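You operate a simulated robot arm through the tools that you are given. There is no shell and no other tool. Be economical: measure what you need, move in short steps, check, and stop when the job is done.

You run a simulated two-armed robot. Do the job below in one go: nothing can be reset, and whatever is moved stays where it is left.

TASK
Move the stop pin to the yellow hole, lay the green cover against it and crease it.
Fine: crease with the folding stick at the chalk line and put it back. Set down upright: cream folding stick. What is to be rubbed or washed off counts as gone when no trace of it is left.
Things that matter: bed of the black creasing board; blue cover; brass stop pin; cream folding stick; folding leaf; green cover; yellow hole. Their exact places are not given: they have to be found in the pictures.

The check looks at the end state, three seconds after you hand in, the way a careful person would. Anything else that was tipped, shoved, dropped, spilled or broken makes it a failure. A push-on lid holds only when it is set on centred and level and pressed home; a screw cap is set on level and turned clockwise until tight.

THE ROBOT
Two 7-joint arms with two-finger grippers on one trunk, hanging from a carriage that runs on a gantry, over the field with the corners [-1140, 2338], [-1140, -162], [40, -162], [40, 2338] (x, y) and turns from -386 to 302 degrees about z. Base frame: it is fixed where the carriage stands at the start and does not move with it; the origin is on the floor, on the carriage's upright axis, x ahead of it, y to its left, z up; the surface under the hand at the start is at about z = 850. Lengths are in mm, angles in degrees, forces in N, time in s.
The left shoulder is at the start at [0, 236, 1565], the right one opposite. With the tool pointing down near the work surface each hand reaches from about 100 to 660 mm from the robot's upright axis, wherever it stands, measured 20 degrees to its own side. Places, roughly: bed of the black creasing board [700, 100, 900]; folding leaf [700, 0, 900]; yellow hole [700, 100, 900]. Payload 3.43 kg a hand.
Tool frame (each hand has its own): the origin (TCP) lies between the finger pads and is the grasp point; the fingertips stand 30 mm ahead of it; z points along the fingers, y is the line along which they close. Largest opening 104 mm; the body of the gripper starts 57 mm behind the TCP.
Orientation is that of the tool frame in the base frame, as a unit quaternion [x, y, z, w]. With the fingers straight down and closing along the base's y, the tool's x points along the base's -x, its y along +y and its z along -z.

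THE INTERFACE
- The arms move only by the tool jog_arm. It takes "left_motion", "right_motion" or both (then of equal length, played together; a hand with none holds still); each is a list of rows, each an object (a shift or turn left out is 0, a gripper value left out holds the last) with "delta_pos": the shift along the base's x, y, z in units of 40 mm (1.0 is 40 mm), a list of three; "delta_rot": the turn, a rotation vector about the base's x, y, z in units of 4 degrees (1.0 is 4 degrees), a list of three; "claw": the closure in counts, from 0 (fully open) to 255 (shut). In form: [{"delta_pos": [dx, dy, dz], "delta_rot": [rx, ry, rz], "claw": claw}, ...]. A call has 1 to 12 rows; each row shifts and turns the commanded pose from where the row before left it. A call with a number of a shift or a turn outside -1 to 1 is refused whole. Each row takes 0.2 s and may step no farther than 50 mm and 8.6 degrees from the row before; otherwise, or with a gripper value out of range, the whole call is refused. Where a pose cannot be reached the arm comes as near as it can. A force on the tool above 40 N (or 10 N above the force at the start of the call, whichever is more), or a blocked arm, ends the call early, and 0.2 s more pass. Each finger travels about 45 mm/s and halts on what it meets, pressing with about 23 N; the grip force reading is that of the motor and also rises with nothing between the fingers. The clock runs only during rows and for 0.2 s after the last one: add rows that do not move to give the fingers time. It gives the time, the measured TCP pose, the force on the tool (base axes), the opening and the grip force at its end, in the units of the frame above (readings bear some noise), with the torque about the TCP (base axes, N m) and any sound that the robot's microphone picked up.
- Cameras (640 x 400 px; columns grow to the right, rows downward): "scene" is now at [262.2, 25.5, 1687.5]; the picture's right is [0.37, -0.93, 0.00], its down [-0.80, -0.32, -0.50] and it looks along [0.47, 0.19, -0.86] (base axes); focal length 259 px, centre (320, 200). "left" rides on the left gripper at [67, -18, -90] in its tool frame; the picture's right is [0.25, 0.97, 0.00], its down [-0.73, 0.19, -0.66] and it looks along [-0.64, 0.17, 0.75] (tool axes); focal length 218 px, centre (320, 200). "right" rides on the right gripper at [67, 18, -90] in its tool frame; the picture's right is [-0.25, 0.97, 0.00], its down [-0.73, -0.19, -0.66] and it looks along [-0.64, -0.17, 0.75] (tool axes); focal length 218 px, centre (320, 200).
- get_image(camera): a new picture of that camera. The clock stands still meanwhile.
- slide_trunk(by): slides the trunk up (or, below 0, down) by that many mm; the arms and the scene camera ride with it, the base frame stays. It gives what a move gives, with no picture.
- drive_base(legs): drives the robot by 1 to 6 legs, each [ahead, left, turn to the left] in mm, mm and degrees, along the robot's own axes; the way and the turn of a leg run together, so that a leg with both is an arc; at most 1500 mm and 180 degrees a leg. The arms and the cameras ride along, it lands a little off, and it stops where it bumps. It keeps to its track: a leg is cut to what the track allows. It gives what a move gives.
- head_to(pan, tilt): turns the head with the scene camera to pan (to the left, within 86 degrees either way) and tilt (down, from -29 to 69), counted from straight ahead of the robot. It gives what a move gives.
- measure_at(camera, pixels): for up to 12 pixels [column, row] of the newest picture of that camera ("zoom" is the newest enlarged one), the place [x, y, z] in the base frame of the surface seen there, good to about 2 mm. The clock stands still meanwhile.
- close_up(camera, box): a new picture of the part [left, top, right, bottom] of that camera's present view, enlarged. The clock stands still meanwhile.
- hand_in(): hands the job in; it is judged then, once.

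Go step by step. Measure first, check grasps and placings, and put right what went wrong. The budget is 80 turns and 58 pictures, counting those below and the enlarged ones. Unless the task says otherwise, let go and move clear before handing in, and close with one line.

The tools are called after "Emit:" by a JSON object that holds its "api" and its "payload". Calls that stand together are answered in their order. jog_arm: Moves the arms, as the interface text tells. Its arguments: {"type":"object","properties":{"left_motion":{"type":"array","items":{"type":"object","properties":{"delta_pos":{"type":"array","items":{"type":"number"}},"delta_rot":{"type":"array","items":{"type":"number"}},"claw":{"type":"number"}}}},"right_motion":{"type":"array","items":{"type":"object","properties":{"delta_pos":{"type":"array","items":{"type":"number"}},"delta_rot":{"type":"array","items":{"type":"number"}},"claw":{"type":"number"}}}}},"required":[]} The other tools are called the same way: slide_trunk (by) slides the trunk up or down; drive_base (legs) drives the base; head_to (pan, tilt) turns the head that bears the scene camera; get_image (camera) takes a picture; measure_at (camera, pixels) gives the place of the surface under pixels of a picture; close_up (camera, box) takes an enlarged picture of a part of a camera's view; hand_in () hands the job in.

At the start:

```text
t: 0.0
left_tool_pos: [490.2, 260.2, 1200.3]
left_orientation: [0.0, 1.0, 0.0, 0.0]
left_force: [-0.2, 0.6, 0.3]
left_ft_torque: [0.04, 0.01, 0.02]
left_width: 103.9
left_grasp_force: 0.1
right_tool_pos: [507.9, -139.0, 1200.1]
right_orientation: [0.0, 1.0, 0.0, -0.001]
right_force: [0.4, -0.6, -0.7]
right_ft_torque: [0.0, 0.0, 0.0]
right_width: 104.2
right_grasp_force: 0.0
trunk travel left (down, up): [-475.0, 165.0]
robot x, y, heading: [-0.4, -0.7, -0.1]
head pan, tilt: [21.8, 59.8]
```

scene: 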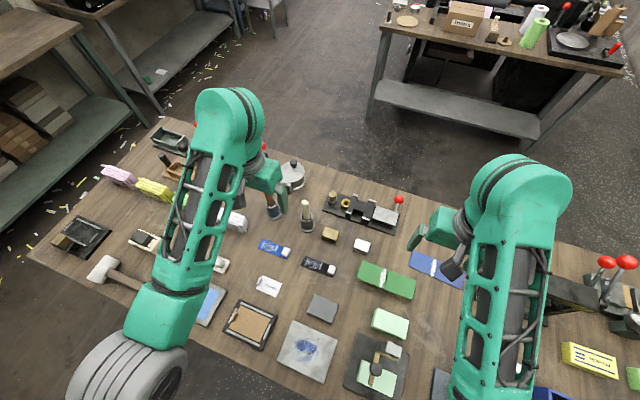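
right: 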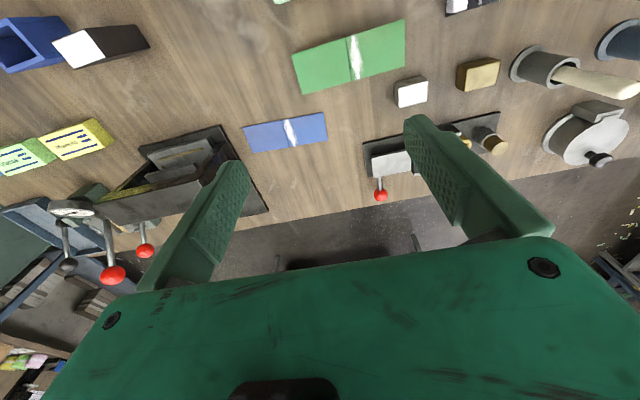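
left: 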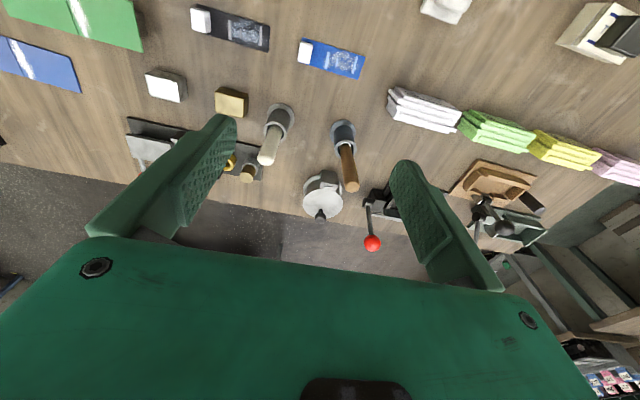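

The black creasing board is near scene (365,212), the green cover near (386,280), and the cream stick in a holder near (307,215). I'll enlarge these.

Emit:
{"api": "close_up", "payload": {"camera": "scene", "box": [260, 170, 480, 308]}}

Emit:
{"api": "close_up", "payload": {"camera": "left", "box": [100, 60, 400, 248]}}

Emit:
{"api": "close_up", "payload": {"camera": "right", "box": [220, 0, 640, 262]}}

```text
2.90 times, centred on (370, 239) of scene
```

zoom: 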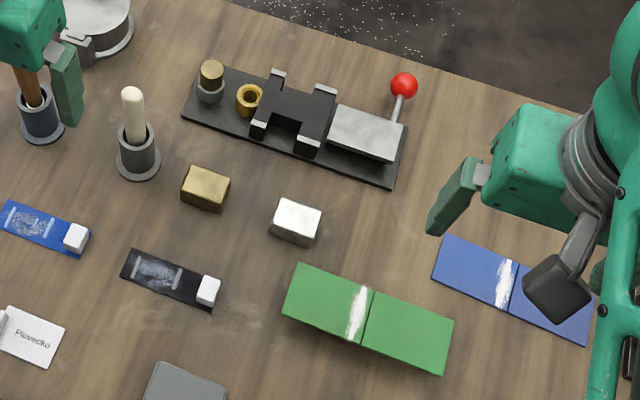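

```text
2.13 times, centred on (250, 154) of left
```

zoom: 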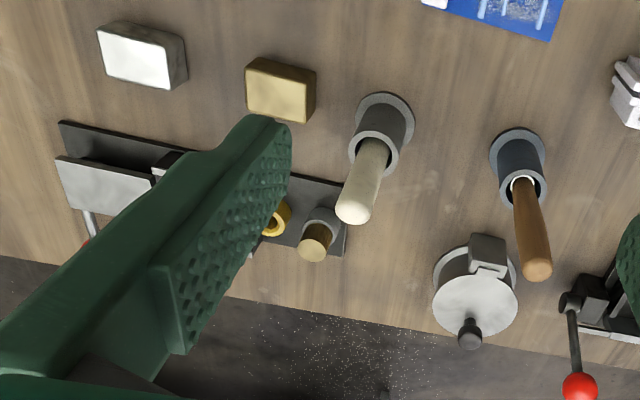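

```text
1.52 times, centred on (430, 131) of right
```

zoom: 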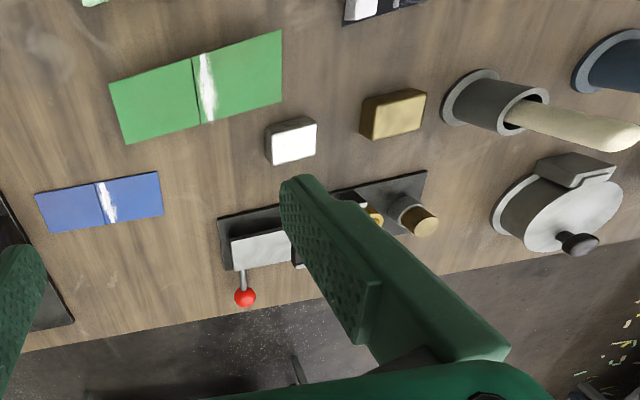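

I can see the brass pin in a grey socket, a yellow hole, a black bed with rails, and a silvery leaf with a red-knobbed lever. I'll measure in the scene picture.

Emit:
{"api": "close_up", "payload": {"camera": "scene", "box": [300, 180, 420, 255]}}

Emit:
{"api": "measure_at", "payload": {"camera": "scene", "pixels": [[306, 204], [308, 222], [308, 231], [386, 280], [372, 263], [363, 285], [358, 278], [411, 298], [415, 278], [330, 235], [361, 245]]}}

```text
5.33 times, centred on (360, 218) of scene
```

zoom: 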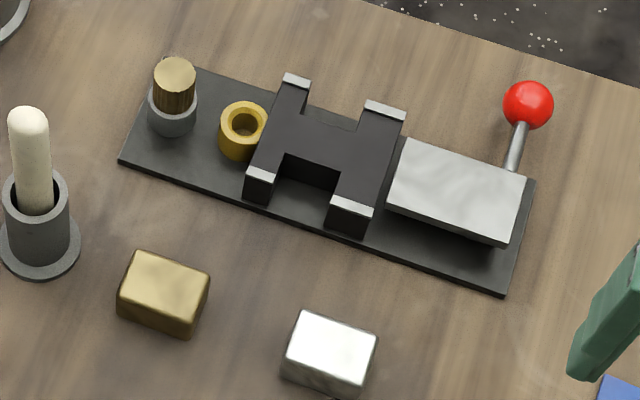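

```text
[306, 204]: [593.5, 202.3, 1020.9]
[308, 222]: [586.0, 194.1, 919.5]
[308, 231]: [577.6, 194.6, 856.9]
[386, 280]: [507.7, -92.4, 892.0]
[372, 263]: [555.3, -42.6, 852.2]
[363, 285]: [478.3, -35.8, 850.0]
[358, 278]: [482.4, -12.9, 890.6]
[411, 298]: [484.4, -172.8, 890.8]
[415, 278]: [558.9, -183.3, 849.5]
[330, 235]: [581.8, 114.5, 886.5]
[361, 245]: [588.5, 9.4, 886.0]
```

The green cover's top lies around z=891, above the table at 850. I'll measure the board parts in the zoom.

Emit:
{"api": "measure_at", "payload": {"camera": "zoom", "pixels": [[174, 70], [172, 122], [245, 112], [232, 148], [297, 82], [262, 175], [385, 112], [348, 212], [325, 135], [410, 150], [515, 185], [528, 100]]}}

Emit:
{"api": "close_up", "payload": {"camera": "scene", "box": [340, 235, 500, 335]}}

```text
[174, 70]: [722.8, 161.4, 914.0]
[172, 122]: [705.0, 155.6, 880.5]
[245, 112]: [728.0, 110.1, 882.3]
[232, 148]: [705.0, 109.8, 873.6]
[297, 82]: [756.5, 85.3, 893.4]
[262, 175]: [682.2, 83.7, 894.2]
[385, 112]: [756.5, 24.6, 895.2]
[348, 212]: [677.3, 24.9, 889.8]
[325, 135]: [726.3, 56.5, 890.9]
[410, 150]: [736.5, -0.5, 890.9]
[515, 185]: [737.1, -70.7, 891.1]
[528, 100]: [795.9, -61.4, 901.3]
```

```text
4.00 times, centred on (420, 285) of scene
```

zoom: 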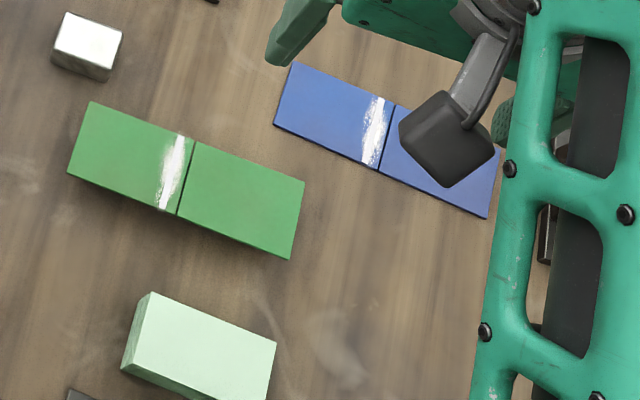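

Next I'll measure the covers and their chalk marks in this zoom.

Emit:
{"api": "measure_at", "payload": {"camera": "zoom", "pixels": [[92, 104], [70, 171], [303, 184], [289, 257], [193, 143], [178, 213], [183, 138], [162, 206], [130, 160], [296, 64], [382, 168], [486, 216]]}}

Emit:
{"api": "head_to", "payload": {"pan": 0, "tilt": 50}}

Emit:
{"api": "get_image", "payload": {"camera": "scene"}}

```text
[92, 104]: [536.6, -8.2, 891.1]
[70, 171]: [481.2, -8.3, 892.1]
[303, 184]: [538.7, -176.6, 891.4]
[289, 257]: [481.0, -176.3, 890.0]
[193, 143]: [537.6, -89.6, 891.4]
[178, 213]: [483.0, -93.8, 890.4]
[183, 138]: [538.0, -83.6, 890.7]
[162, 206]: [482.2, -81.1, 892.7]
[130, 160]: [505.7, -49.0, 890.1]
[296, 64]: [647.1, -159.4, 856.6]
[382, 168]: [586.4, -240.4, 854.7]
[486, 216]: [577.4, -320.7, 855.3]
```

```text
t: 0.8
left_tool_pos: [489.9, 261.6, 1198.8]
left_orientation: [0.0, 1.0, 0.0, 0.0]
left_force: [0.4, -1.3, -0.6]
left_ft_torque: [-0.03, 0.01, -0.03]
left_width: 103.9
left_grasp_force: 0.0
right_tool_pos: [508.8, -138.2, 1199.3]
right_orientation: [0.0, 1.0, 0.0, 0.0]
right_force: [0.1, -0.2, -0.1]
right_ft_torque: [-0.02, -0.03, -0.02]
right_width: 104.1
right_grasp_force: 0.1
trunk travel left (down, up): [-475.0, 165.0]
robot x, y, heading: [-1.6, -3.0, -0.1]
head pan, tilt: [0.0, 50.0]
```

```text
49 pictures are left
```

scene: 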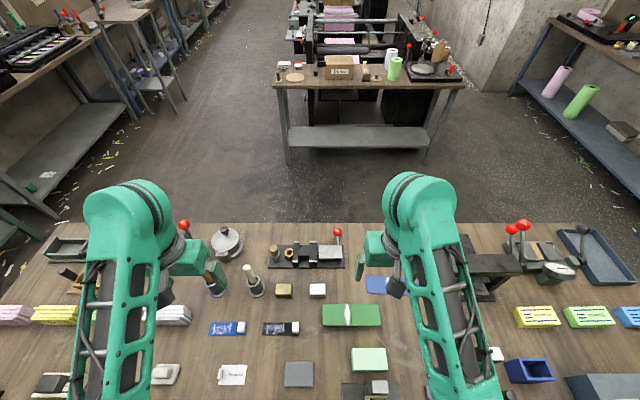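

The green cover spans x 482–538, y −8 to −177, with its groove at y −92. The board is too far out to reach directly, so I'll drive to the track's front edge and turn left to bring the right shoulder forward.

Emit:
{"api": "drive_base", "payload": {"legs": [[40, 80, 0], [0, 0, 40]]}}

Emit:
{"api": "head_to", "payload": {"pan": -40, "tilt": 55}}

Emit:
{"api": "get_image", "payload": {"camera": "scene"}}

Emit:
{"api": "get_image", "payload": {"camera": "right"}}

```text
t: 3.8
left_tool_pos: [246.8, 594.3, 1200.7]
left_orientation: [-0.341, 0.94, 0.0, 0.0]
left_force: [-0.2, 0.9, -0.1]
left_ft_torque: [-0.04, -0.02, 0.03]
left_width: 103.9
left_grasp_force: 0.0
right_tool_pos: [515.3, 298.8, 1200.5]
right_orientation: [-0.341, 0.94, 0.0, 0.001]
right_force: [0.0, 0.4, 0.5]
right_ft_torque: [0.01, 0.02, 0.01]
right_width: 103.9
right_grasp_force: 0.0
trunk travel left (down, up): [-475.0, 165.0]
robot x, y, heading: [35.3, 77.9, 39.8]
head pan, tilt: [0.0, 50.0]
```

```text
t: 4.9
left_tool_pos: [246.0, 594.3, 1199.4]
left_orientation: [-0.341, 0.94, -0.001, 0.0]
left_force: [0.1, 0.1, -0.5]
left_ft_torque: [0.02, -0.03, -0.02]
left_width: 103.9
left_grasp_force: 0.0
right_tool_pos: [514.7, 298.6, 1199.6]
right_orientation: [-0.342, 0.94, 0.001, 0.0]
right_force: [0.4, 0.5, 0.4]
right_ft_torque: [0.01, 0.01, 0.03]
right_width: 103.8
right_grasp_force: 0.0
trunk travel left (down, up): [-475.0, 165.0]
robot x, y, heading: [35.9, 77.5, 40.0]
head pan, tilt: [-40.0, 55.0]
```

```text
48 pictures are left
```

scene: 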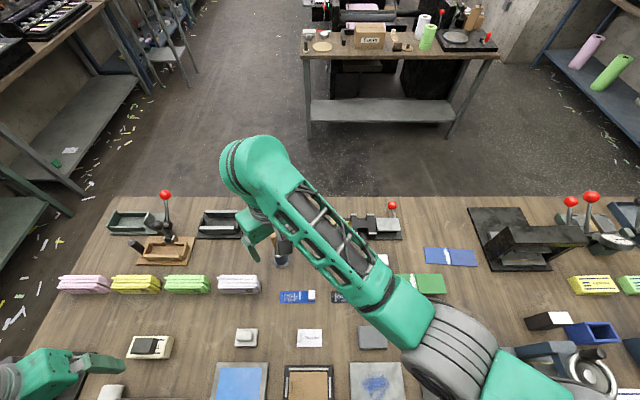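

```text
47 pictures are left
```

right: 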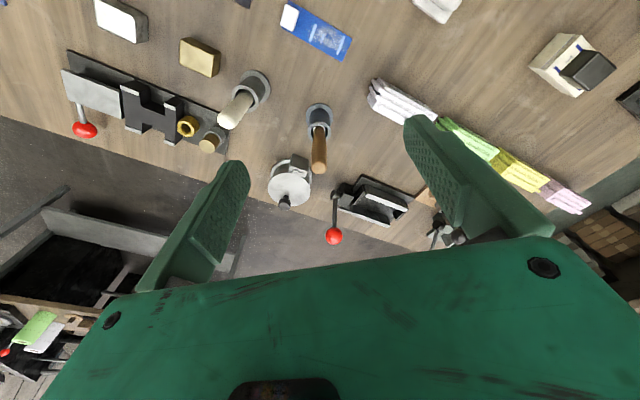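

The right hand now reaches the area. I'll move it above the pin and turn it 50° so the fingers close along base x, clear of the neighbouring rail.

Emit:
{"api": "jog_arm", "payload": {"right_motion": [{"delta_pos": [0.42, -0.29, 0], "delta_rot": [0, 0, 1]}, {"delta_pos": [0.42, -0.29, 0], "delta_rot": [0, 0, 1]}, {"delta_pos": [0.42, -0.29, 0], "delta_rot": [0, 0, 1]}, {"delta_pos": [0.42, -0.29, 0], "delta_rot": [0, 0, 1]}, {"delta_pos": [0.42, -0.29, 0], "delta_rot": [0, 0, 1]}, {"delta_pos": [0.42, -0.29, 0], "delta_rot": [0, 0, 1]}, {"delta_pos": [0.42, -0.29, -0.2], "delta_rot": [0, 0, 1]}, {"delta_pos": [0.42, -0.29, -0.4], "delta_rot": [0, 0, 1]}, {"delta_pos": [0.42, -0.29, -0.4], "delta_rot": [0, 0, 1]}, {"delta_pos": [0.42, -0.29, -0.5], "delta_rot": [0, 0, 1]}, {"delta_pos": [0.42, -0.29, -0.5], "delta_rot": [0, 0, 1]}, {"delta_pos": [0.38, -0.31, -0.5], "delta_rot": [0, 0, 1]}]}}

Emit:
{"api": "get_image", "payload": {"camera": "right"}}

Emit:
{"api": "get_image", "payload": {"camera": "scene"}}

```text
t: 7.5
left_tool_pos: [246.7, 593.0, 1200.9]
left_orientation: [-0.341, 0.94, 0.0, 0.0]
left_force: [0.2, 0.7, 0.1]
left_ft_torque: [0.01, 0.02, -0.01]
left_width: 104.0
left_grasp_force: 0.1
right_tool_pos: [714.4, 158.4, 1098.6]
right_orientation: [-0.694, 0.72, 0.0, 0.0]
right_force: [0.6, -0.2, -0.4]
right_ft_torque: [-0.01, -0.01, -0.01]
right_width: 104.2
right_grasp_force: 0.0
trunk travel left (down, up): [-475.0, 165.0]
robot x, y, heading: [38.2, 79.6, 39.9]
head pan, tilt: [-40.0, 55.0]
```

```text
46 pictures are left
```

right: 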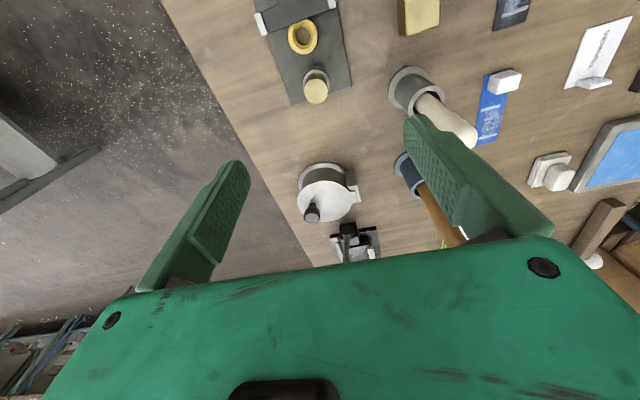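

```text
45 pictures are left
```

scene: 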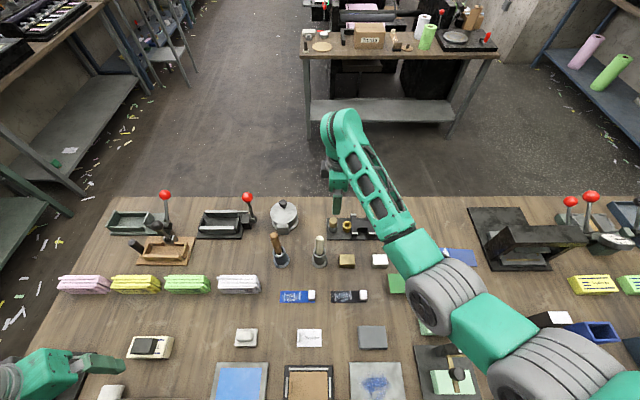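

The hand hangs above the pin (right view pin top at (316,90), yellow ring at (303,36)). I'll measure both precisely.

Emit:
{"api": "measure_at", "payload": {"camera": "right", "pixels": [[316, 92], [307, 89], [325, 88], [316, 75], [302, 37], [289, 38], [316, 34], [303, 22], [303, 53], [306, 96], [325, 95]]}}

Emit:
{"api": "close_up", "payload": {"camera": "right", "box": [220, 0, 460, 150]}}

```text
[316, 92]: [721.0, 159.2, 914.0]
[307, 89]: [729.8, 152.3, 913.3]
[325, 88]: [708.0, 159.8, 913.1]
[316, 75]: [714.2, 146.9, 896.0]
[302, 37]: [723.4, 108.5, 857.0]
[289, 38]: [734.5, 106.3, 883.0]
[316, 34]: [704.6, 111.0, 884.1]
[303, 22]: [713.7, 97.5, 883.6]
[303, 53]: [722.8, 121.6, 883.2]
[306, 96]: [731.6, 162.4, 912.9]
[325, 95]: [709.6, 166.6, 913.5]
```

```text
2.67 times, centred on (340, 75) of right
```

zoom: 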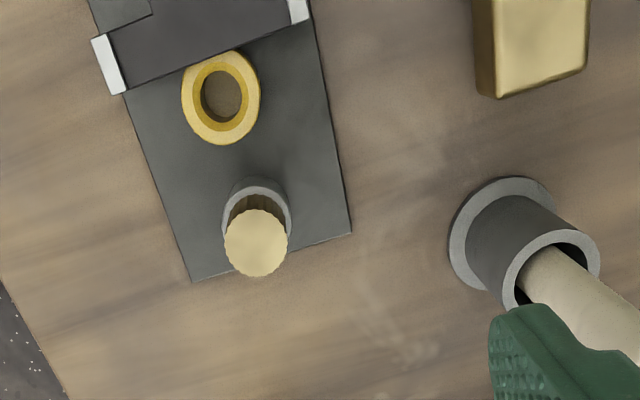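

Pin axis ≈ (719.5, 159) and hole axis ≈ (719.5, 109.5), with rims at z 883. I'll descend with the claw partly closed, then grip.

Emit:
{"api": "jog_arm", "payload": {"right_motion": [{"delta_pos": [0.13, 0.01, -0.8], "claw": 90}, {"delta_pos": [0, 0, -0.8]}, {"delta_pos": [0, 0, -0.8]}, {"delta_pos": [0, 0, -0.8]}, {"delta_pos": [0, 0, -0.8]}, {"delta_pos": [0, 0, -0.6]}, {"delta_pos": [0, 0, 0]}]}}

Emit:
{"api": "get_image", "payload": {"camera": "right"}}

```text
t: 9.1
left_tool_pos: [246.6, 592.8, 1201.5]
left_orientation: [-0.341, 0.94, -0.001, 0.0]
left_force: [-0.2, -0.1, 0.3]
left_ft_torque: [-0.01, 0.0, 0.02]
left_width: 104.1
left_grasp_force: 0.0
right_tool_pos: [720.7, 159.3, 917.1]
right_orientation: [-0.694, 0.72, 0.0, 0.001]
right_force: [0.7, 0.3, -0.9]
right_ft_torque: [0.04, 0.0, -0.01]
right_width: 67.4
right_grasp_force: 0.0
trunk travel left (down, up): [-475.0, 165.0]
robot x, y, heading: [38.4, 83.0, 40.0]
head pan, tilt: [-40.0, 55.0]
```

```text
43 pictures are left
```

right: 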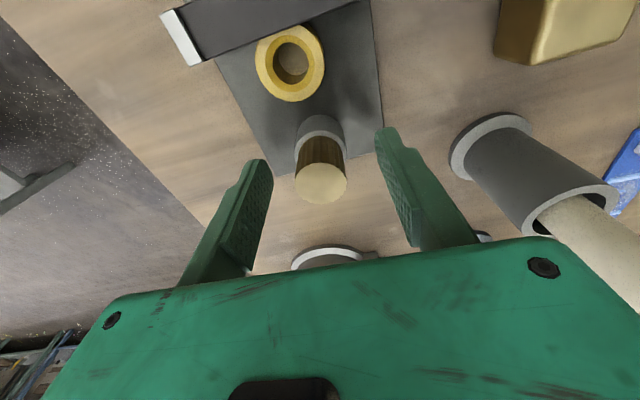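

The pin sits centred between the fingers. I'll close on it, then lift.

Emit:
{"api": "jog_arm", "payload": {"right_motion": [{"delta_pos": [0, 0, -0.08], "claw": 160}, {"claw": 200}, {"claw": 255}, {"claw": 255}, {"claw": 255}, {"claw": 255}]}}

Emit:
{"api": "jog_arm", "payload": {"right_motion": [{"delta_pos": [0, 0, 0.4]}, {"delta_pos": [0, 0, 0.5]}, {"delta_pos": [0, 0, 0.5]}, {}]}}

Emit:
{"api": "get_image", "payload": {"camera": "right"}}

```text
t: 10.5
left_tool_pos: [246.7, 593.6, 1199.6]
left_orientation: [-0.341, 0.94, 0.0, 0.001]
left_force: [0.1, 0.1, 0.7]
left_ft_torque: [-0.02, 0.0, -0.04]
left_width: 103.9
left_grasp_force: 0.1
right_tool_pos: [719.5, 159.1, 912.6]
right_orientation: [-0.694, 0.72, 0.0, 0.0]
right_force: [0.8, -0.2, -0.6]
right_ft_torque: [0.0, -0.06, -0.06]
right_width: 26.4
right_grasp_force: 23.1
trunk travel left (down, up): [-475.0, 165.0]
robot x, y, heading: [34.9, 79.8, 39.8]
head pan, tilt: [-40.0, 55.0]
```

```text
t: 11.5
left_tool_pos: [246.8, 593.4, 1199.7]
left_orientation: [-0.341, 0.94, 0.0, 0.0]
left_force: [-0.1, 0.3, -0.3]
left_ft_torque: [0.0, 0.01, 0.01]
left_width: 103.8
left_grasp_force: 0.0
right_tool_pos: [719.4, 159.5, 968.9]
right_orientation: [-0.694, 0.72, -0.001, 0.0]
right_force: [-0.8, -0.5, 0.0]
right_ft_torque: [0.01, 0.0, 0.01]
right_width: 26.6
right_grasp_force: 23.3
trunk travel left (down, up): [-475.0, 165.0]
robot x, y, heading: [37.9, 76.6, 40.0]
head pan, tilt: [-40.0, 55.0]
```

```text
42 pictures are left
```

right: 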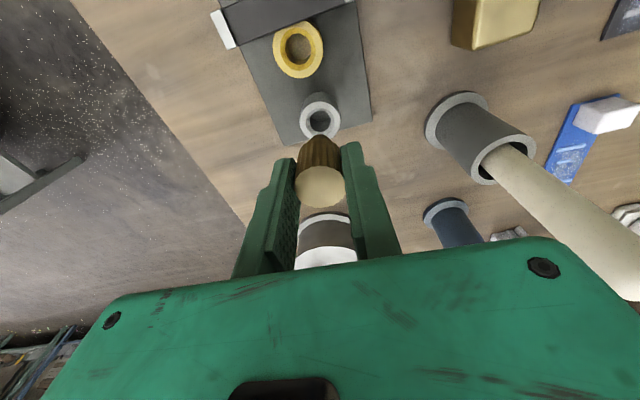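

The pin is out and the grey hole is empty. I'll measure the rims of both holes to get the relative offset.

Emit:
{"api": "measure_at", "payload": {"camera": "right", "pixels": [[302, 118], [340, 118], [319, 94], [321, 136], [276, 50], [321, 50], [296, 25], [300, 72], [284, 50], [315, 47]]}}

```text
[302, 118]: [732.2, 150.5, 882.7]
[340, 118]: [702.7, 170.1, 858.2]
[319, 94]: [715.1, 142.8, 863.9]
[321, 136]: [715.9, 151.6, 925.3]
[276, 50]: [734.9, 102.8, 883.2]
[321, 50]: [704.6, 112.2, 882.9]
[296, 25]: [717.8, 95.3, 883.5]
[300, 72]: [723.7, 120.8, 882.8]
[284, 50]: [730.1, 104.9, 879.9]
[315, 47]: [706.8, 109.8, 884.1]
```

The hole centre is ≈ (719.6, 109), about 50 mm from the pin's old place. I'll shift −50 in y and lower.

Emit:
{"api": "jog_arm", "payload": {"right_motion": [{"delta_pos": [0, -0.65, 0]}, {"delta_pos": [0, -0.6, 0]}, {}, {"delta_pos": [0, 0, -0.4]}, {"delta_pos": [0, 0, -0.3]}, {}]}}

Emit:
{"api": "get_image", "payload": {"camera": "right"}}

```text
t: 12.9
left_tool_pos: [246.6, 594.4, 1199.5]
left_orientation: [-0.341, 0.94, 0.0, 0.001]
left_force: [-0.3, 1.0, -0.4]
left_ft_torque: [0.01, 0.03, -0.02]
left_width: 104.0
left_grasp_force: 0.1
right_tool_pos: [722.0, 109.7, 939.6]
right_orientation: [-0.694, 0.72, 0.0, -0.001]
right_force: [0.9, -0.3, -1.3]
right_ft_torque: [-0.05, 0.0, 0.0]
right_width: 26.4
right_grasp_force: 23.3
trunk travel left (down, up): [-475.0, 165.0]
robot x, y, heading: [34.9, 86.3, 40.0]
head pan, tilt: [-40.0, 55.0]
```

```text
41 pictures are left
```

right: 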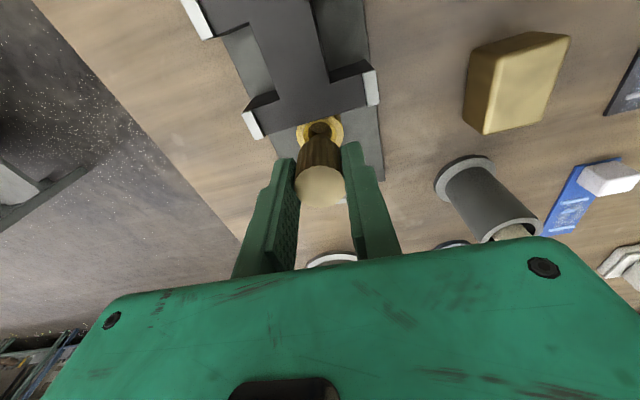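

The pin end hovers just over the yellow ring. I'll lower it in small steps.

Emit:
{"api": "jog_arm", "payload": {"right_motion": [{"delta_pos": [-0.02, 0, -0.15]}, {"delta_pos": [0, 0, -0.15]}, {"delta_pos": [0, 0, -0.15]}, {"delta_pos": [0, 0, -0.12]}, {"delta_pos": [0, 0, -0.1]}, {}]}}

Emit:
{"api": "close_up", "payload": {"camera": "right", "box": [200, 60, 440, 210]}}

```text
t: 14.3
left_tool_pos: [246.1, 594.0, 1199.7]
left_orientation: [-0.341, 0.94, 0.001, 0.0]
left_force: [-0.2, -0.1, 0.3]
left_ft_torque: [0.01, -0.03, -0.02]
left_width: 103.7
left_grasp_force: 0.1
right_tool_pos: [720.4, 110.2, 912.4]
right_orientation: [-0.694, 0.72, 0.001, 0.0]
right_force: [0.0, -0.1, -1.5]
right_ft_torque: [-0.04, -0.03, -0.02]
right_width: 26.3
right_grasp_force: 22.8
trunk travel left (down, up): [-475.0, 165.0]
robot x, y, heading: [34.5, 80.4, 39.7]
head pan, tilt: [-40.0, 55.0]
```

```text
2.67 times, centred on (320, 135) of right
```

zoom: 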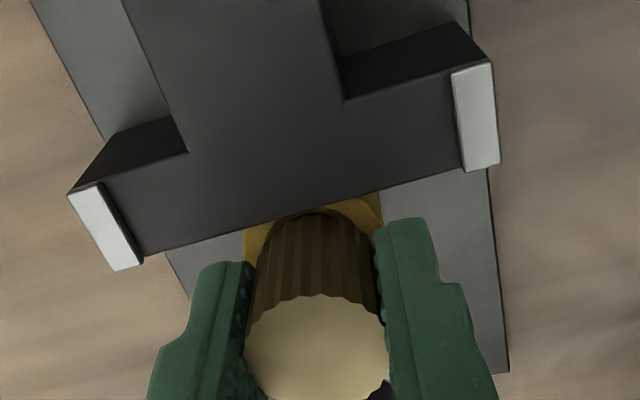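

The pin is seated at the same depth as before (912.4). I'll release, lift, and move over to see the bed and leaf.

Emit:
{"api": "jog_arm", "payload": {"right_motion": [{"claw": 170}, {"claw": 130}, {"claw": 100}, {"claw": 100}, {"delta_pos": [0, 0, 0.5]}, {"delta_pos": [0, 0, 1]}, {"delta_pos": [0, 0, 1]}, {"delta_pos": [0, 0, 1]}, {"delta_pos": [0, -0.9, 0.8]}, {"delta_pos": [-0.5, -1, 0]}, {"delta_pos": [-0.5, -1, 0]}, {"delta_pos": [-0.5, -1, 0], "claw": 0}]}}

Emit:
{"api": "get_image", "payload": {"camera": "right"}}

```text
t: 16.9
left_tool_pos: [246.5, 592.4, 1199.5]
left_orientation: [-0.341, 0.94, 0.001, 0.0]
left_force: [0.1, 0.2, 0.0]
left_ft_torque: [0.0, 0.0, 0.05]
left_width: 104.0
left_grasp_force: 0.0
right_tool_pos: [658.9, -48.4, 1085.5]
right_orientation: [-0.694, 0.72, 0.0, 0.0]
right_force: [1.3, 0.4, 0.0]
right_ft_torque: [0.03, -0.01, -0.01]
right_width: 97.6
right_grasp_force: 0.1
trunk travel left (down, up): [-475.0, 165.0]
robot x, y, heading: [38.7, 77.5, 39.9]
head pan, tilt: [-40.0, 55.0]
```

```text
39 pictures are left
```

right: 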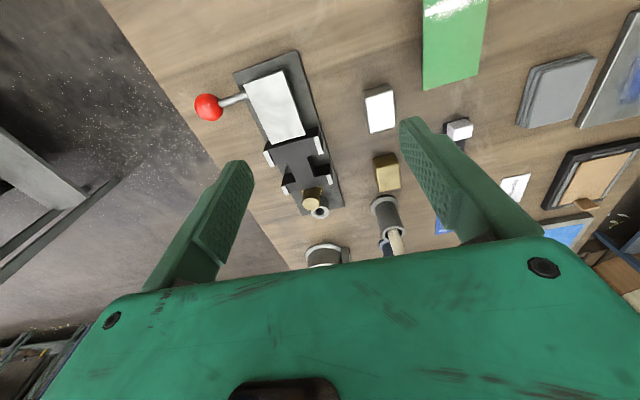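

The pin stands upright in the yellow hole. I'll zoom on the board and measure its edges.

Emit:
{"api": "close_up", "payload": {"camera": "right", "box": [190, 40, 430, 220]}}

Emit:
{"api": "measure_at", "payload": {"camera": "right", "pixels": [[247, 83], [284, 73], [302, 132], [269, 142], [290, 148], [265, 155], [320, 140], [285, 190], [333, 178], [292, 165], [311, 194], [210, 108]]}}

```text
2.22 times, centred on (310, 130) of right
```

zoom: 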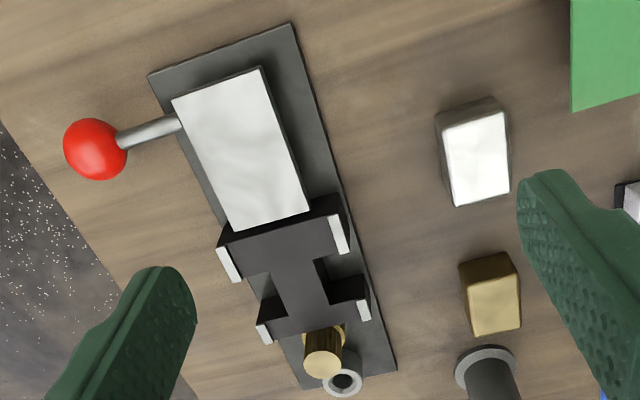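

```text
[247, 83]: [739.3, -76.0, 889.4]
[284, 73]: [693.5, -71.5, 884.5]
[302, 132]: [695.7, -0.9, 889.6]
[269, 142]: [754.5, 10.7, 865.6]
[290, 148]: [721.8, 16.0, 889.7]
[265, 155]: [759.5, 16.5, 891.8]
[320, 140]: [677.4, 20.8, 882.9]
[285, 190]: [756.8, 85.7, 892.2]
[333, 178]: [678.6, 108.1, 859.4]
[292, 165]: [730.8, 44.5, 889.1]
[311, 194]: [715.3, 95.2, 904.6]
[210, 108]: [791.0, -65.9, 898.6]
```

The leaf spans x 695–740, y −75..0, and the bed's leaf-side edge is at y≈12 with rails at x≈680 and 756. Now I'll view the green cover closely.

Emit:
{"api": "jog_arm", "payload": {"right_motion": [{"delta_pos": [-0.8, -0.6, 0]}, {"delta_pos": [-0.8, -0.6, 0]}, {"delta_pos": [-0.8, -0.7, -0.2]}, {"delta_pos": [-0.8, -0.7, -0.5]}, {"delta_pos": [-0.5, -0.7, -0.5]}, {}]}}

Emit:
{"api": "get_image", "payload": {"camera": "right"}}

```text
t: 18.3
left_tool_pos: [247.0, 593.3, 1200.3]
left_orientation: [-0.342, 0.94, 0.0, 0.0]
left_force: [-0.7, -0.1, 0.3]
left_ft_torque: [-0.03, 0.0, 0.02]
left_width: 104.2
left_grasp_force: 0.1
right_tool_pos: [511.7, -179.8, 1036.9]
right_orientation: [-0.694, 0.72, 0.0, 0.0]
right_force: [0.9, 0.2, 0.7]
right_ft_torque: [-0.01, -0.02, 0.01]
right_width: 103.8
right_grasp_force: 0.1
trunk travel left (down, up): [-475.0, 165.0]
robot x, y, heading: [37.7, 81.6, 39.7]
head pan, tilt: [-40.0, 55.0]
```

```text
37 pictures are left
```

right: 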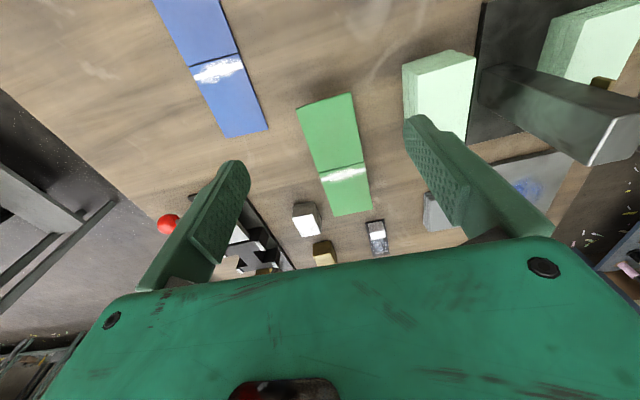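

Emit:
{"api": "close_up", "payload": {"camera": "right", "box": [180, 50, 420, 220]}}

Emit:
{"api": "measure_at", "payload": {"camera": "right", "pixels": [[300, 110], [352, 97], [345, 104], [335, 215], [371, 208], [318, 170], [362, 163], [345, 180], [345, 170], [330, 150], [240, 100]]}}

```text
2.35 times, centred on (300, 135) of right
```

zoom: 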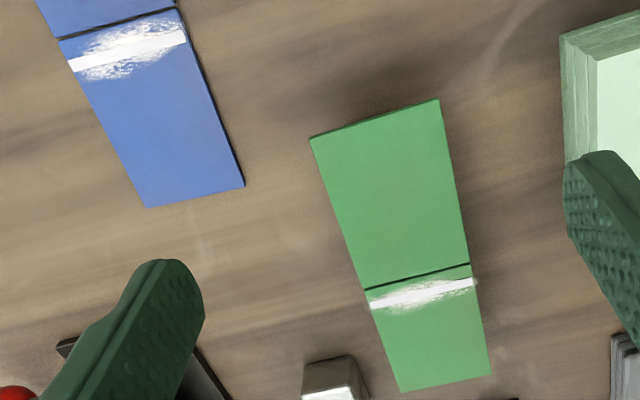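

```text
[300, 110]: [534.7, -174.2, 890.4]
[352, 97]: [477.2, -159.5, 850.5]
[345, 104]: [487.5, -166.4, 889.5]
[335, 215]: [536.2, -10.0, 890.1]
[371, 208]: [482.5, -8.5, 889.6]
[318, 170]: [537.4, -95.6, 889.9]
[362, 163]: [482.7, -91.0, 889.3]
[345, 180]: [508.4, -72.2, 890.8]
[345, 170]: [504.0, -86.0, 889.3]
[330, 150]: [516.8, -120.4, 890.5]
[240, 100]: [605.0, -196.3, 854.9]
```

The cover's top is at z 890 with some support under it. Before gripping I need the bed's finger notches, so I'll zoom the scene view on the board and cover.

Emit:
{"api": "get_image", "payload": {"camera": "scene"}}

Emit:
{"api": "close_up", "payload": {"camera": "scene", "box": [310, 195, 430, 270]}}

```text
35 pictures are left
```

scene: 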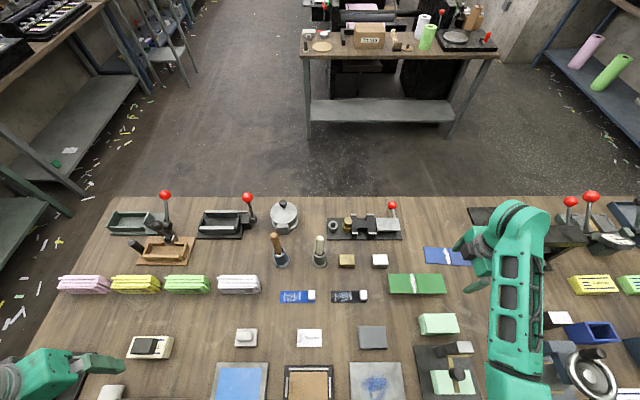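

```text
5.33 times, centred on (370, 232) of scene
```

zoom: 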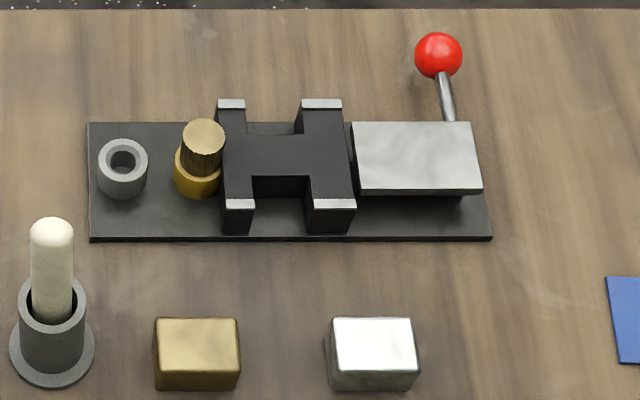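

Emit:
{"api": "measure_at", "payload": {"camera": "zoom", "pixels": [[226, 205], [252, 204], [308, 204], [353, 205], [256, 174], [304, 174], [248, 137], [298, 137], [343, 110], [478, 188], [355, 190], [224, 180]]}}

```text
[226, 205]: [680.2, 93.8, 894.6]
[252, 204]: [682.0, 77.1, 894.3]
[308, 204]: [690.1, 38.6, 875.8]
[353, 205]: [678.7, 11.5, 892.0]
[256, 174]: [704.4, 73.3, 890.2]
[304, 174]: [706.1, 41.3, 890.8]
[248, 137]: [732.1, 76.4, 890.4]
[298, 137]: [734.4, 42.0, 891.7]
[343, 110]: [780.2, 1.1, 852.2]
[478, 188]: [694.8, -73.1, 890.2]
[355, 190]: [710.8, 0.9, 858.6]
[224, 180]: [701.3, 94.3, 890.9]
```

Notches span y 41.5–75 (centre 58), so gripping the cover 39 mm from its left edge (y ≈ −47.5) puts the fingers in the notches when it touches the pin. I'll square the yaw, go above, and descend.

Emit:
{"api": "jog_arm", "payload": {"right_motion": [{"delta_pos": [0, 0.8, 0], "delta_rot": [0, 0, 0.52], "claw": 60}, {"delta_pos": [0, 0.9, 0]}, {"delta_pos": [0, 0.9, 0]}, {"delta_pos": [-0.04, 0.7, -0.3]}, {"delta_pos": [0, 0, -0.6]}, {"delta_pos": [0, 0, -0.6]}, {"delta_pos": [0, 0, -0.5]}, {}]}}

Emit:
{"api": "get_image", "payload": {"camera": "right"}}

```text
t: 20.1
left_tool_pos: [246.4, 591.9, 1199.7]
left_orientation: [-0.342, 0.94, 0.0, 0.0]
left_force: [0.8, 0.6, 0.2]
left_ft_torque: [-0.04, 0.01, -0.02]
left_width: 103.8
left_grasp_force: 0.1
right_tool_pos: [510.7, -46.7, 957.3]
right_orientation: [-0.707, 0.707, 0.0, 0.0]
right_force: [-0.7, 0.4, -0.2]
right_ft_torque: [0.0, -0.03, -0.01]
right_width: 79.7
right_grasp_force: 0.0
trunk travel left (down, up): [-475.0, 165.0]
robot x, y, heading: [34.6, 77.6, 40.0]
head pan, tilt: [-40.0, 55.0]
```

```text
33 pictures are left
```

right: 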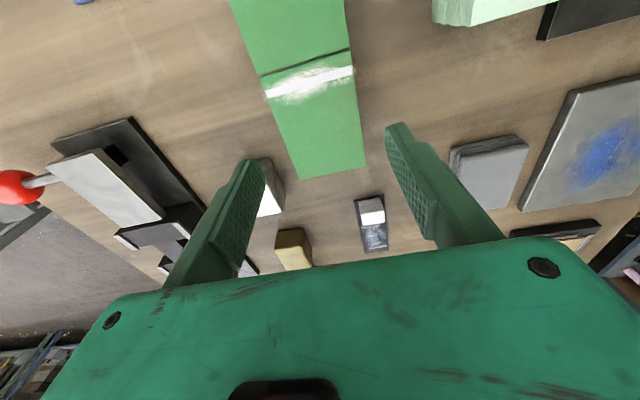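

Alignment looks right. I'll descend to about z 904 and close.

Emit:
{"api": "jog_arm", "payload": {"right_motion": [{"delta_pos": [0, 0, -0.7]}, {"delta_pos": [0, 0, -0.63]}, {"claw": 100}, {"claw": 130}, {"claw": 160}, {"claw": 160}, {"claw": 160}, {"claw": 160}]}}

Emit:
{"api": "get_image", "payload": {"camera": "right"}}

```text
t: 21.9
left_tool_pos: [247.0, 593.4, 1198.8]
left_orientation: [-0.341, 0.94, 0.001, 0.0]
left_force: [0.4, -0.7, 0.7]
left_ft_torque: [0.01, -0.05, 0.01]
left_width: 103.8
left_grasp_force: 0.0
right_tool_pos: [510.3, -46.6, 905.0]
right_orientation: [0.708, -0.707, 0.0, 0.0]
right_force: [0.1, 0.2, -0.7]
right_ft_torque: [0.03, -0.01, -0.01]
right_width: 58.8
right_grasp_force: 22.8
trunk travel left (down, up): [-475.0, 165.0]
robot x, y, heading: [34.6, 80.1, 39.8]
head pan, tilt: [-40.0, 55.0]
```

```text
32 pictures are left
```

right: 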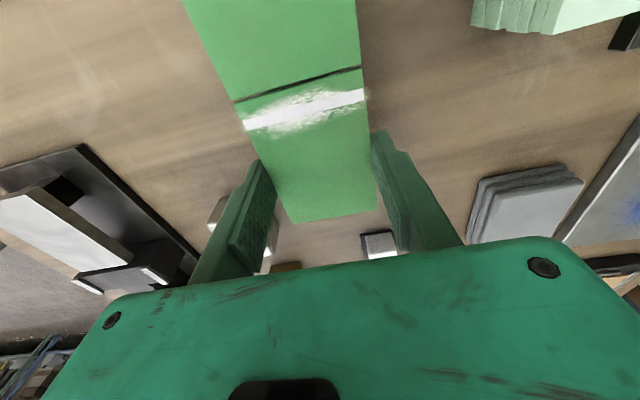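

The cover is gripped at 58.8 mm. I'll lift gently and see whether it stays flat.

Emit:
{"api": "jog_arm", "payload": {"right_motion": [{"delta_pos": [0, 0, 0.3]}, {"delta_pos": [0, 0, 0.4]}, {"delta_pos": [0, 0, 0.5]}, {"delta_pos": [0, 0, 0.5]}, {}]}}

Emit:
{"api": "get_image", "payload": {"camera": "right"}}

Emit:
{"api": "close_up", "payload": {"camera": "scene", "box": [320, 180, 520, 305]}}

```text
t: 23.1
left_tool_pos: [246.3, 593.1, 1200.0]
left_orientation: [-0.341, 0.94, 0.0, -0.001]
left_force: [-0.5, -0.4, 0.1]
left_ft_torque: [-0.01, -0.03, 0.02]
left_width: 104.1
left_grasp_force: 0.0
right_tool_pos: [509.9, -47.0, 974.0]
right_orientation: [-0.707, 0.707, 0.0, 0.001]
right_force: [0.2, -0.8, -0.4]
right_ft_torque: [-0.01, -0.02, 0.01]
right_width: 58.7
right_grasp_force: 23.1
trunk travel left (down, up): [-475.0, 165.0]
robot x, y, heading: [35.3, 76.5, 39.6]
head pan, tilt: [-40.0, 55.0]
```

```text
31 pictures are left
```

right: 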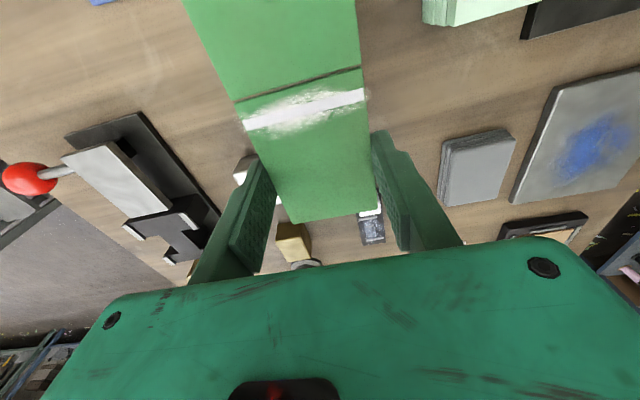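

```text
3.20 times, centred on (420, 242) of scene
```

zoom: 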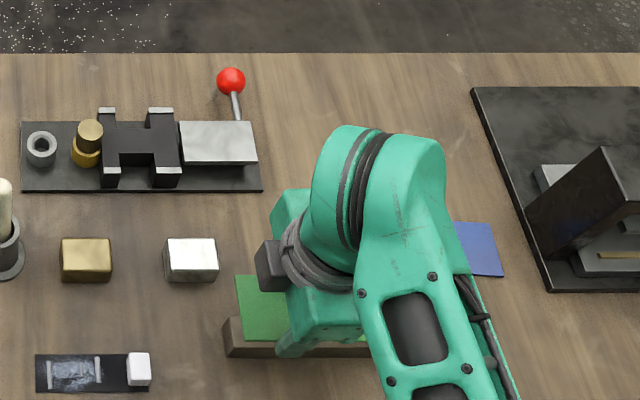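

The cover lifts flat, leaving a wooden rest block. I'll measure its edges in the hand.

Emit:
{"api": "measure_at", "payload": {"camera": "right", "pixels": [[293, 222], [377, 208], [335, 213], [350, 70], [240, 100], [345, 98], [300, 110], [250, 40], [355, 30]]}}

```text
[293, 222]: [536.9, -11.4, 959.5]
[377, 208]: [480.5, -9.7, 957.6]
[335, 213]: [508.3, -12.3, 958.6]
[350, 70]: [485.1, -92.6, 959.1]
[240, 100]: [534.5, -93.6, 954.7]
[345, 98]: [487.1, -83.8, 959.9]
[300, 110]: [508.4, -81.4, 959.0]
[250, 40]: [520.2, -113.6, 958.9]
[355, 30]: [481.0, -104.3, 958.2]
```

The cover edge is ~38 mm ahead of the TCP, with its top 15 mm below. I'll carry it over the bed, stopping short of the pin by a few mm.

Emit:
{"api": "jog_arm", "payload": {"right_motion": [{"delta_pos": [0.3, 0.1, 0.1]}, {"delta_pos": [0.6, 0.3, 0]}, {"delta_pos": [0.6, 0.3, 0]}, {"delta_pos": [0.6, 0.3, 0]}, {"delta_pos": [0.6, 0.3, 0]}, {"delta_pos": [0.6, 0.3, 0]}, {"delta_pos": [0.6, 0.3, 0]}, {"delta_pos": [0.6, 0.3, 0]}, {"delta_pos": [0.5, 0.2, 0]}, {"delta_pos": [0.2, 0.1, -0.4]}, {}, {}]}}

Emit:
{"api": "get_image", "payload": {"camera": "right"}}

```text
t: 25.7
left_tool_pos: [247.1, 593.7, 1200.2]
left_orientation: [-0.342, 0.94, 0.0, 0.001]
left_force: [0.3, 0.5, 0.6]
left_ft_torque: [0.04, 0.02, 0.02]
left_width: 104.0
left_grasp_force: 0.1
right_tool_pos: [719.0, 53.8, 961.2]
right_orientation: [0.707, -0.707, 0.0, 0.0]
right_force: [0.5, 0.2, -0.5]
right_ft_torque: [0.05, 0.01, -0.04]
right_width: 58.7
right_grasp_force: 22.9
trunk travel left (down, up): [-475.0, 165.0]
robot x, y, heading: [40.4, 80.7, 40.1]
head pan, tilt: [-40.0, 55.0]
```

```text
29 pictures are left
```

right: 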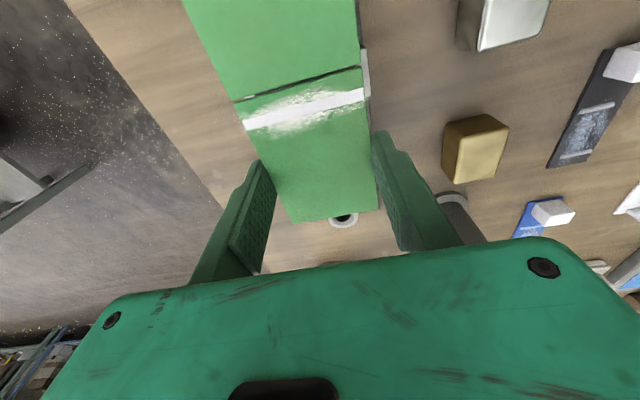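

The position matches. I'll lower in steps toward the bed, still ~5 mm short of the pin.

Emit:
{"api": "jog_arm", "payload": {"right_motion": [{"delta_pos": [0, 0, -0.5]}, {"delta_pos": [0, 0, -0.5]}, {"delta_pos": [0, 0, -0.15]}, {}]}}

Emit:
{"api": "get_image", "payload": {"camera": "right"}}

```text
t: 26.7
left_tool_pos: [245.1, 592.9, 1199.3]
left_orientation: [-0.341, 0.94, 0.0, 0.0]
left_force: [1.1, 1.0, -0.1]
left_ft_torque: [0.02, -0.01, 0.01]
left_width: 104.2
left_grasp_force: 0.1
right_tool_pos: [718.4, 52.8, 914.2]
right_orientation: [-0.707, 0.707, -0.001, 0.0]
right_force: [-0.5, 0.8, -0.5]
right_ft_torque: [0.0, -0.01, 0.01]
right_width: 58.6
right_grasp_force: 22.5
trunk travel left (down, up): [-475.0, 165.0]
robot x, y, heading: [39.1, 81.2, 39.9]
head pan, tilt: [-40.0, 55.0]
```

```text
28 pictures are left
```

right: 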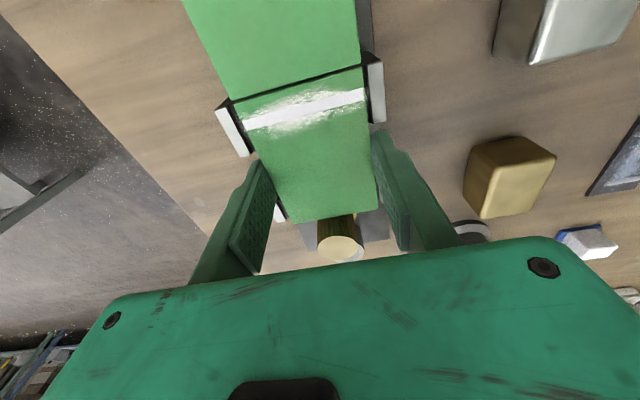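

It sits between the rails with the pin just ahead. I'll lower 2 mm more, then slide +y in small steps until it touches the pin.

Emit:
{"api": "jog_arm", "payload": {"right_motion": [{"delta_pos": [0, 0, -0.05]}, {"delta_pos": [0, 0.05, 0]}, {"delta_pos": [0, 0.04, 0]}, {}]}}

Emit:
{"api": "jog_arm", "payload": {"right_motion": [{"delta_pos": [0, 0.03, 0]}, {"delta_pos": [0, 0.02, 0]}, {}]}}

Emit:
{"api": "close_up", "payload": {"camera": "right", "box": [200, 60, 440, 260]}}

```text
t: 27.7
left_tool_pos: [248.2, 593.0, 1199.6]
left_orientation: [-0.341, 0.94, 0.0, 0.0]
left_force: [0.3, 0.3, -0.3]
left_ft_torque: [0.01, 0.01, -0.03]
left_width: 104.1
left_grasp_force: 0.1
right_tool_pos: [718.3, 55.1, 911.5]
right_orientation: [0.707, -0.707, 0.0, 0.002]
right_force: [-0.1, -4.5, -1.5]
right_ft_torque: [-0.14, 0.0, -0.05]
right_width: 58.8
right_grasp_force: 23.2
trunk travel left (down, up): [-475.0, 165.0]
robot x, y, heading: [32.7, 79.5, 39.9]
head pan, tilt: [-40.0, 55.0]
```

```text
t: 28.5
left_tool_pos: [246.6, 591.7, 1199.0]
left_orientation: [-0.341, 0.94, 0.0, 0.0]
left_force: [0.3, 0.1, 0.0]
left_ft_torque: [0.02, 0.0, -0.03]
left_width: 103.7
left_grasp_force: 0.1
right_tool_pos: [718.5, 56.7, 912.1]
right_orientation: [-0.706, 0.708, -0.002, -0.002]
right_force: [0.1, -11.9, -2.2]
right_ft_torque: [-0.23, 0.0, -0.07]
right_width: 58.8
right_grasp_force: 22.9
trunk travel left (down, up): [-475.0, 165.0]
robot x, y, heading: [35.3, 79.3, 39.8]
head pan, tilt: [-40.0, 55.0]
```

```text
2.00 times, centred on (320, 160) of right
```

zoom: 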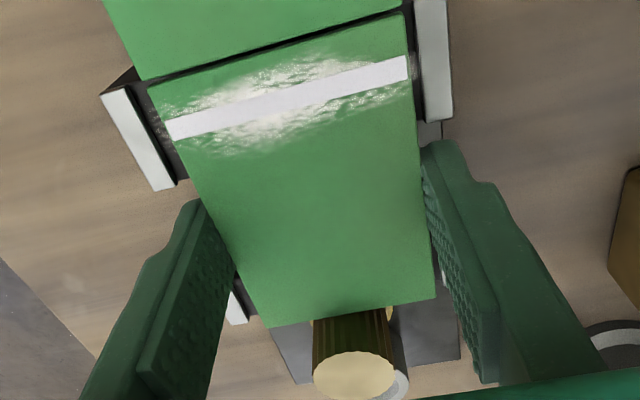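

The cover presses the pin (12 N in y). I'll relax that to light contact, press down lightly onto the bed, then release.

Emit:
{"api": "jog_arm", "payload": {"right_motion": [{"delta_pos": [0, -0.035, 0]}, {"delta_pos": [0, 0, -0.04]}, {"delta_pos": [0, 0, -0.03]}, {}]}}

Emit:
{"api": "jog_arm", "payload": {"right_motion": [{"claw": 90}, {"claw": 80}, {"claw": 80}, {}]}}

Emit:
{"api": "close_up", "payload": {"camera": "right", "box": [200, 60, 440, 260]}}

```text
t: 29.5
left_tool_pos: [245.9, 592.6, 1198.9]
left_orientation: [-0.341, 0.94, -0.001, 0.0]
left_force: [0.0, 0.2, 0.3]
left_ft_torque: [-0.01, -0.03, -0.02]
left_width: 103.9
left_grasp_force: 0.0
right_tool_pos: [718.2, 56.3, 910.2]
right_orientation: [0.708, -0.707, 0.001, 0.0]
right_force: [-0.4, -8.7, 4.2]
right_ft_torque: [0.01, 0.01, 0.02]
right_width: 58.8
right_grasp_force: 22.8
trunk travel left (down, up): [-475.0, 165.0]
robot x, y, heading: [37.5, 79.3, 39.9]
head pan, tilt: [-40.0, 55.0]
```

```text
t: 30.5
left_tool_pos: [246.6, 592.8, 1199.7]
left_orientation: [-0.341, 0.94, 0.0, 0.0]
left_force: [0.0, -0.6, -0.3]
left_ft_torque: [-0.03, 0.02, 0.0]
left_width: 103.8
left_grasp_force: 0.0
right_tool_pos: [717.4, 57.9, 910.0]
right_orientation: [0.707, -0.707, 0.0, -0.001]
right_force: [0.0, 0.6, 0.5]
right_ft_torque: [0.0, -0.03, 0.01]
right_width: 71.4
right_grasp_force: 0.1
trunk travel left (down, up): [-475.0, 165.0]
robot x, y, heading: [34.8, 77.5, 40.1]
head pan, tilt: [-40.0, 55.0]
```

```text
2.00 times, centred on (320, 160) of right
```

zoom: 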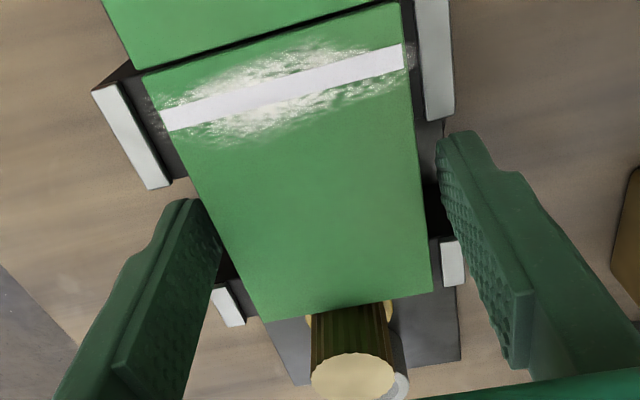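

The cover lies flush between the rails touching the pin. I'll lift clear and move above the cream stick.

Emit:
{"api": "jog_arm", "payload": {"right_motion": [{"delta_pos": [0, 0, 0.6]}, {"delta_pos": [0, 0, 1]}, {"delta_pos": [0, 0, 1]}, {"delta_pos": [0, 0, 1]}, {"delta_pos": [0, 0, 1]}, {"delta_pos": [-0.5, 0.4, 0.6]}, {"delta_pos": [-0.8, 0.5, 0]}, {"delta_pos": [-0.8, 0.5, 0]}, {"delta_pos": [-0.8, 0.5, 0]}, {"delta_pos": [-0.3, 0.5, 0]}, {}]}}

Emit:
{"api": "get_image", "payload": {"camera": "right"}}

Emit:
{"api": "close_up", "payload": {"camera": "scene", "box": [250, 190, 410, 290]}}

```text
t: 32.9
left_tool_pos: [247.6, 593.3, 1200.7]
left_orientation: [-0.342, 0.94, 0.0, 0.0]
left_force: [-0.7, 0.7, -0.7]
left_ft_torque: [-0.02, -0.01, 0.04]
left_width: 104.4
left_grasp_force: 0.1
right_tool_pos: [589.2, 153.3, 1117.5]
right_orientation: [-0.706, 0.708, 0.0, -0.001]
right_force: [-0.6, -1.0, 0.9]
right_ft_torque: [-0.01, 0.0, -0.01]
right_width: 71.3
right_grasp_force: 0.2
trunk travel left (down, up): [-475.0, 165.0]
robot x, y, heading: [35.9, 81.6, 39.8]
head pan, tilt: [-40.0, 55.0]
```

```text
25 pictures are left
```

right: 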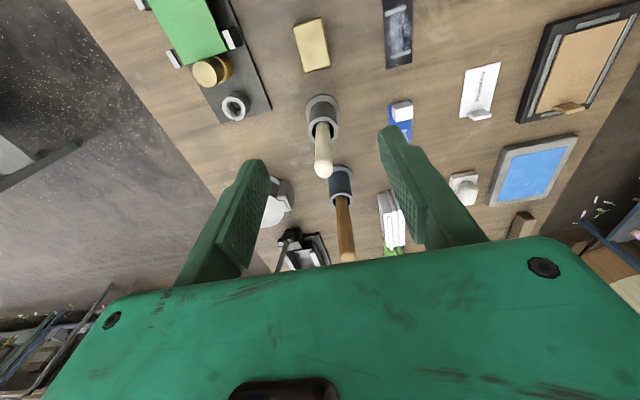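

```text
4.00 times, centred on (330, 240) of scene
```

zoom: 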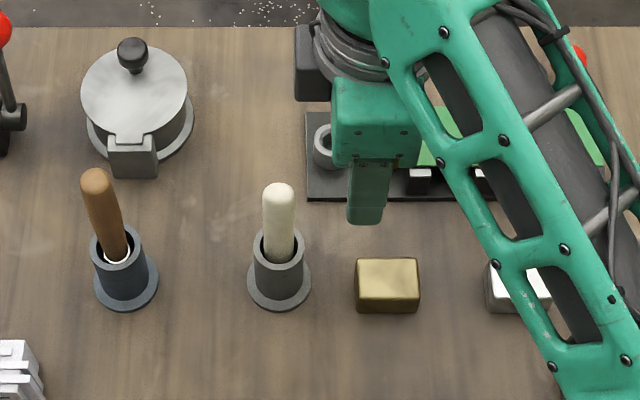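

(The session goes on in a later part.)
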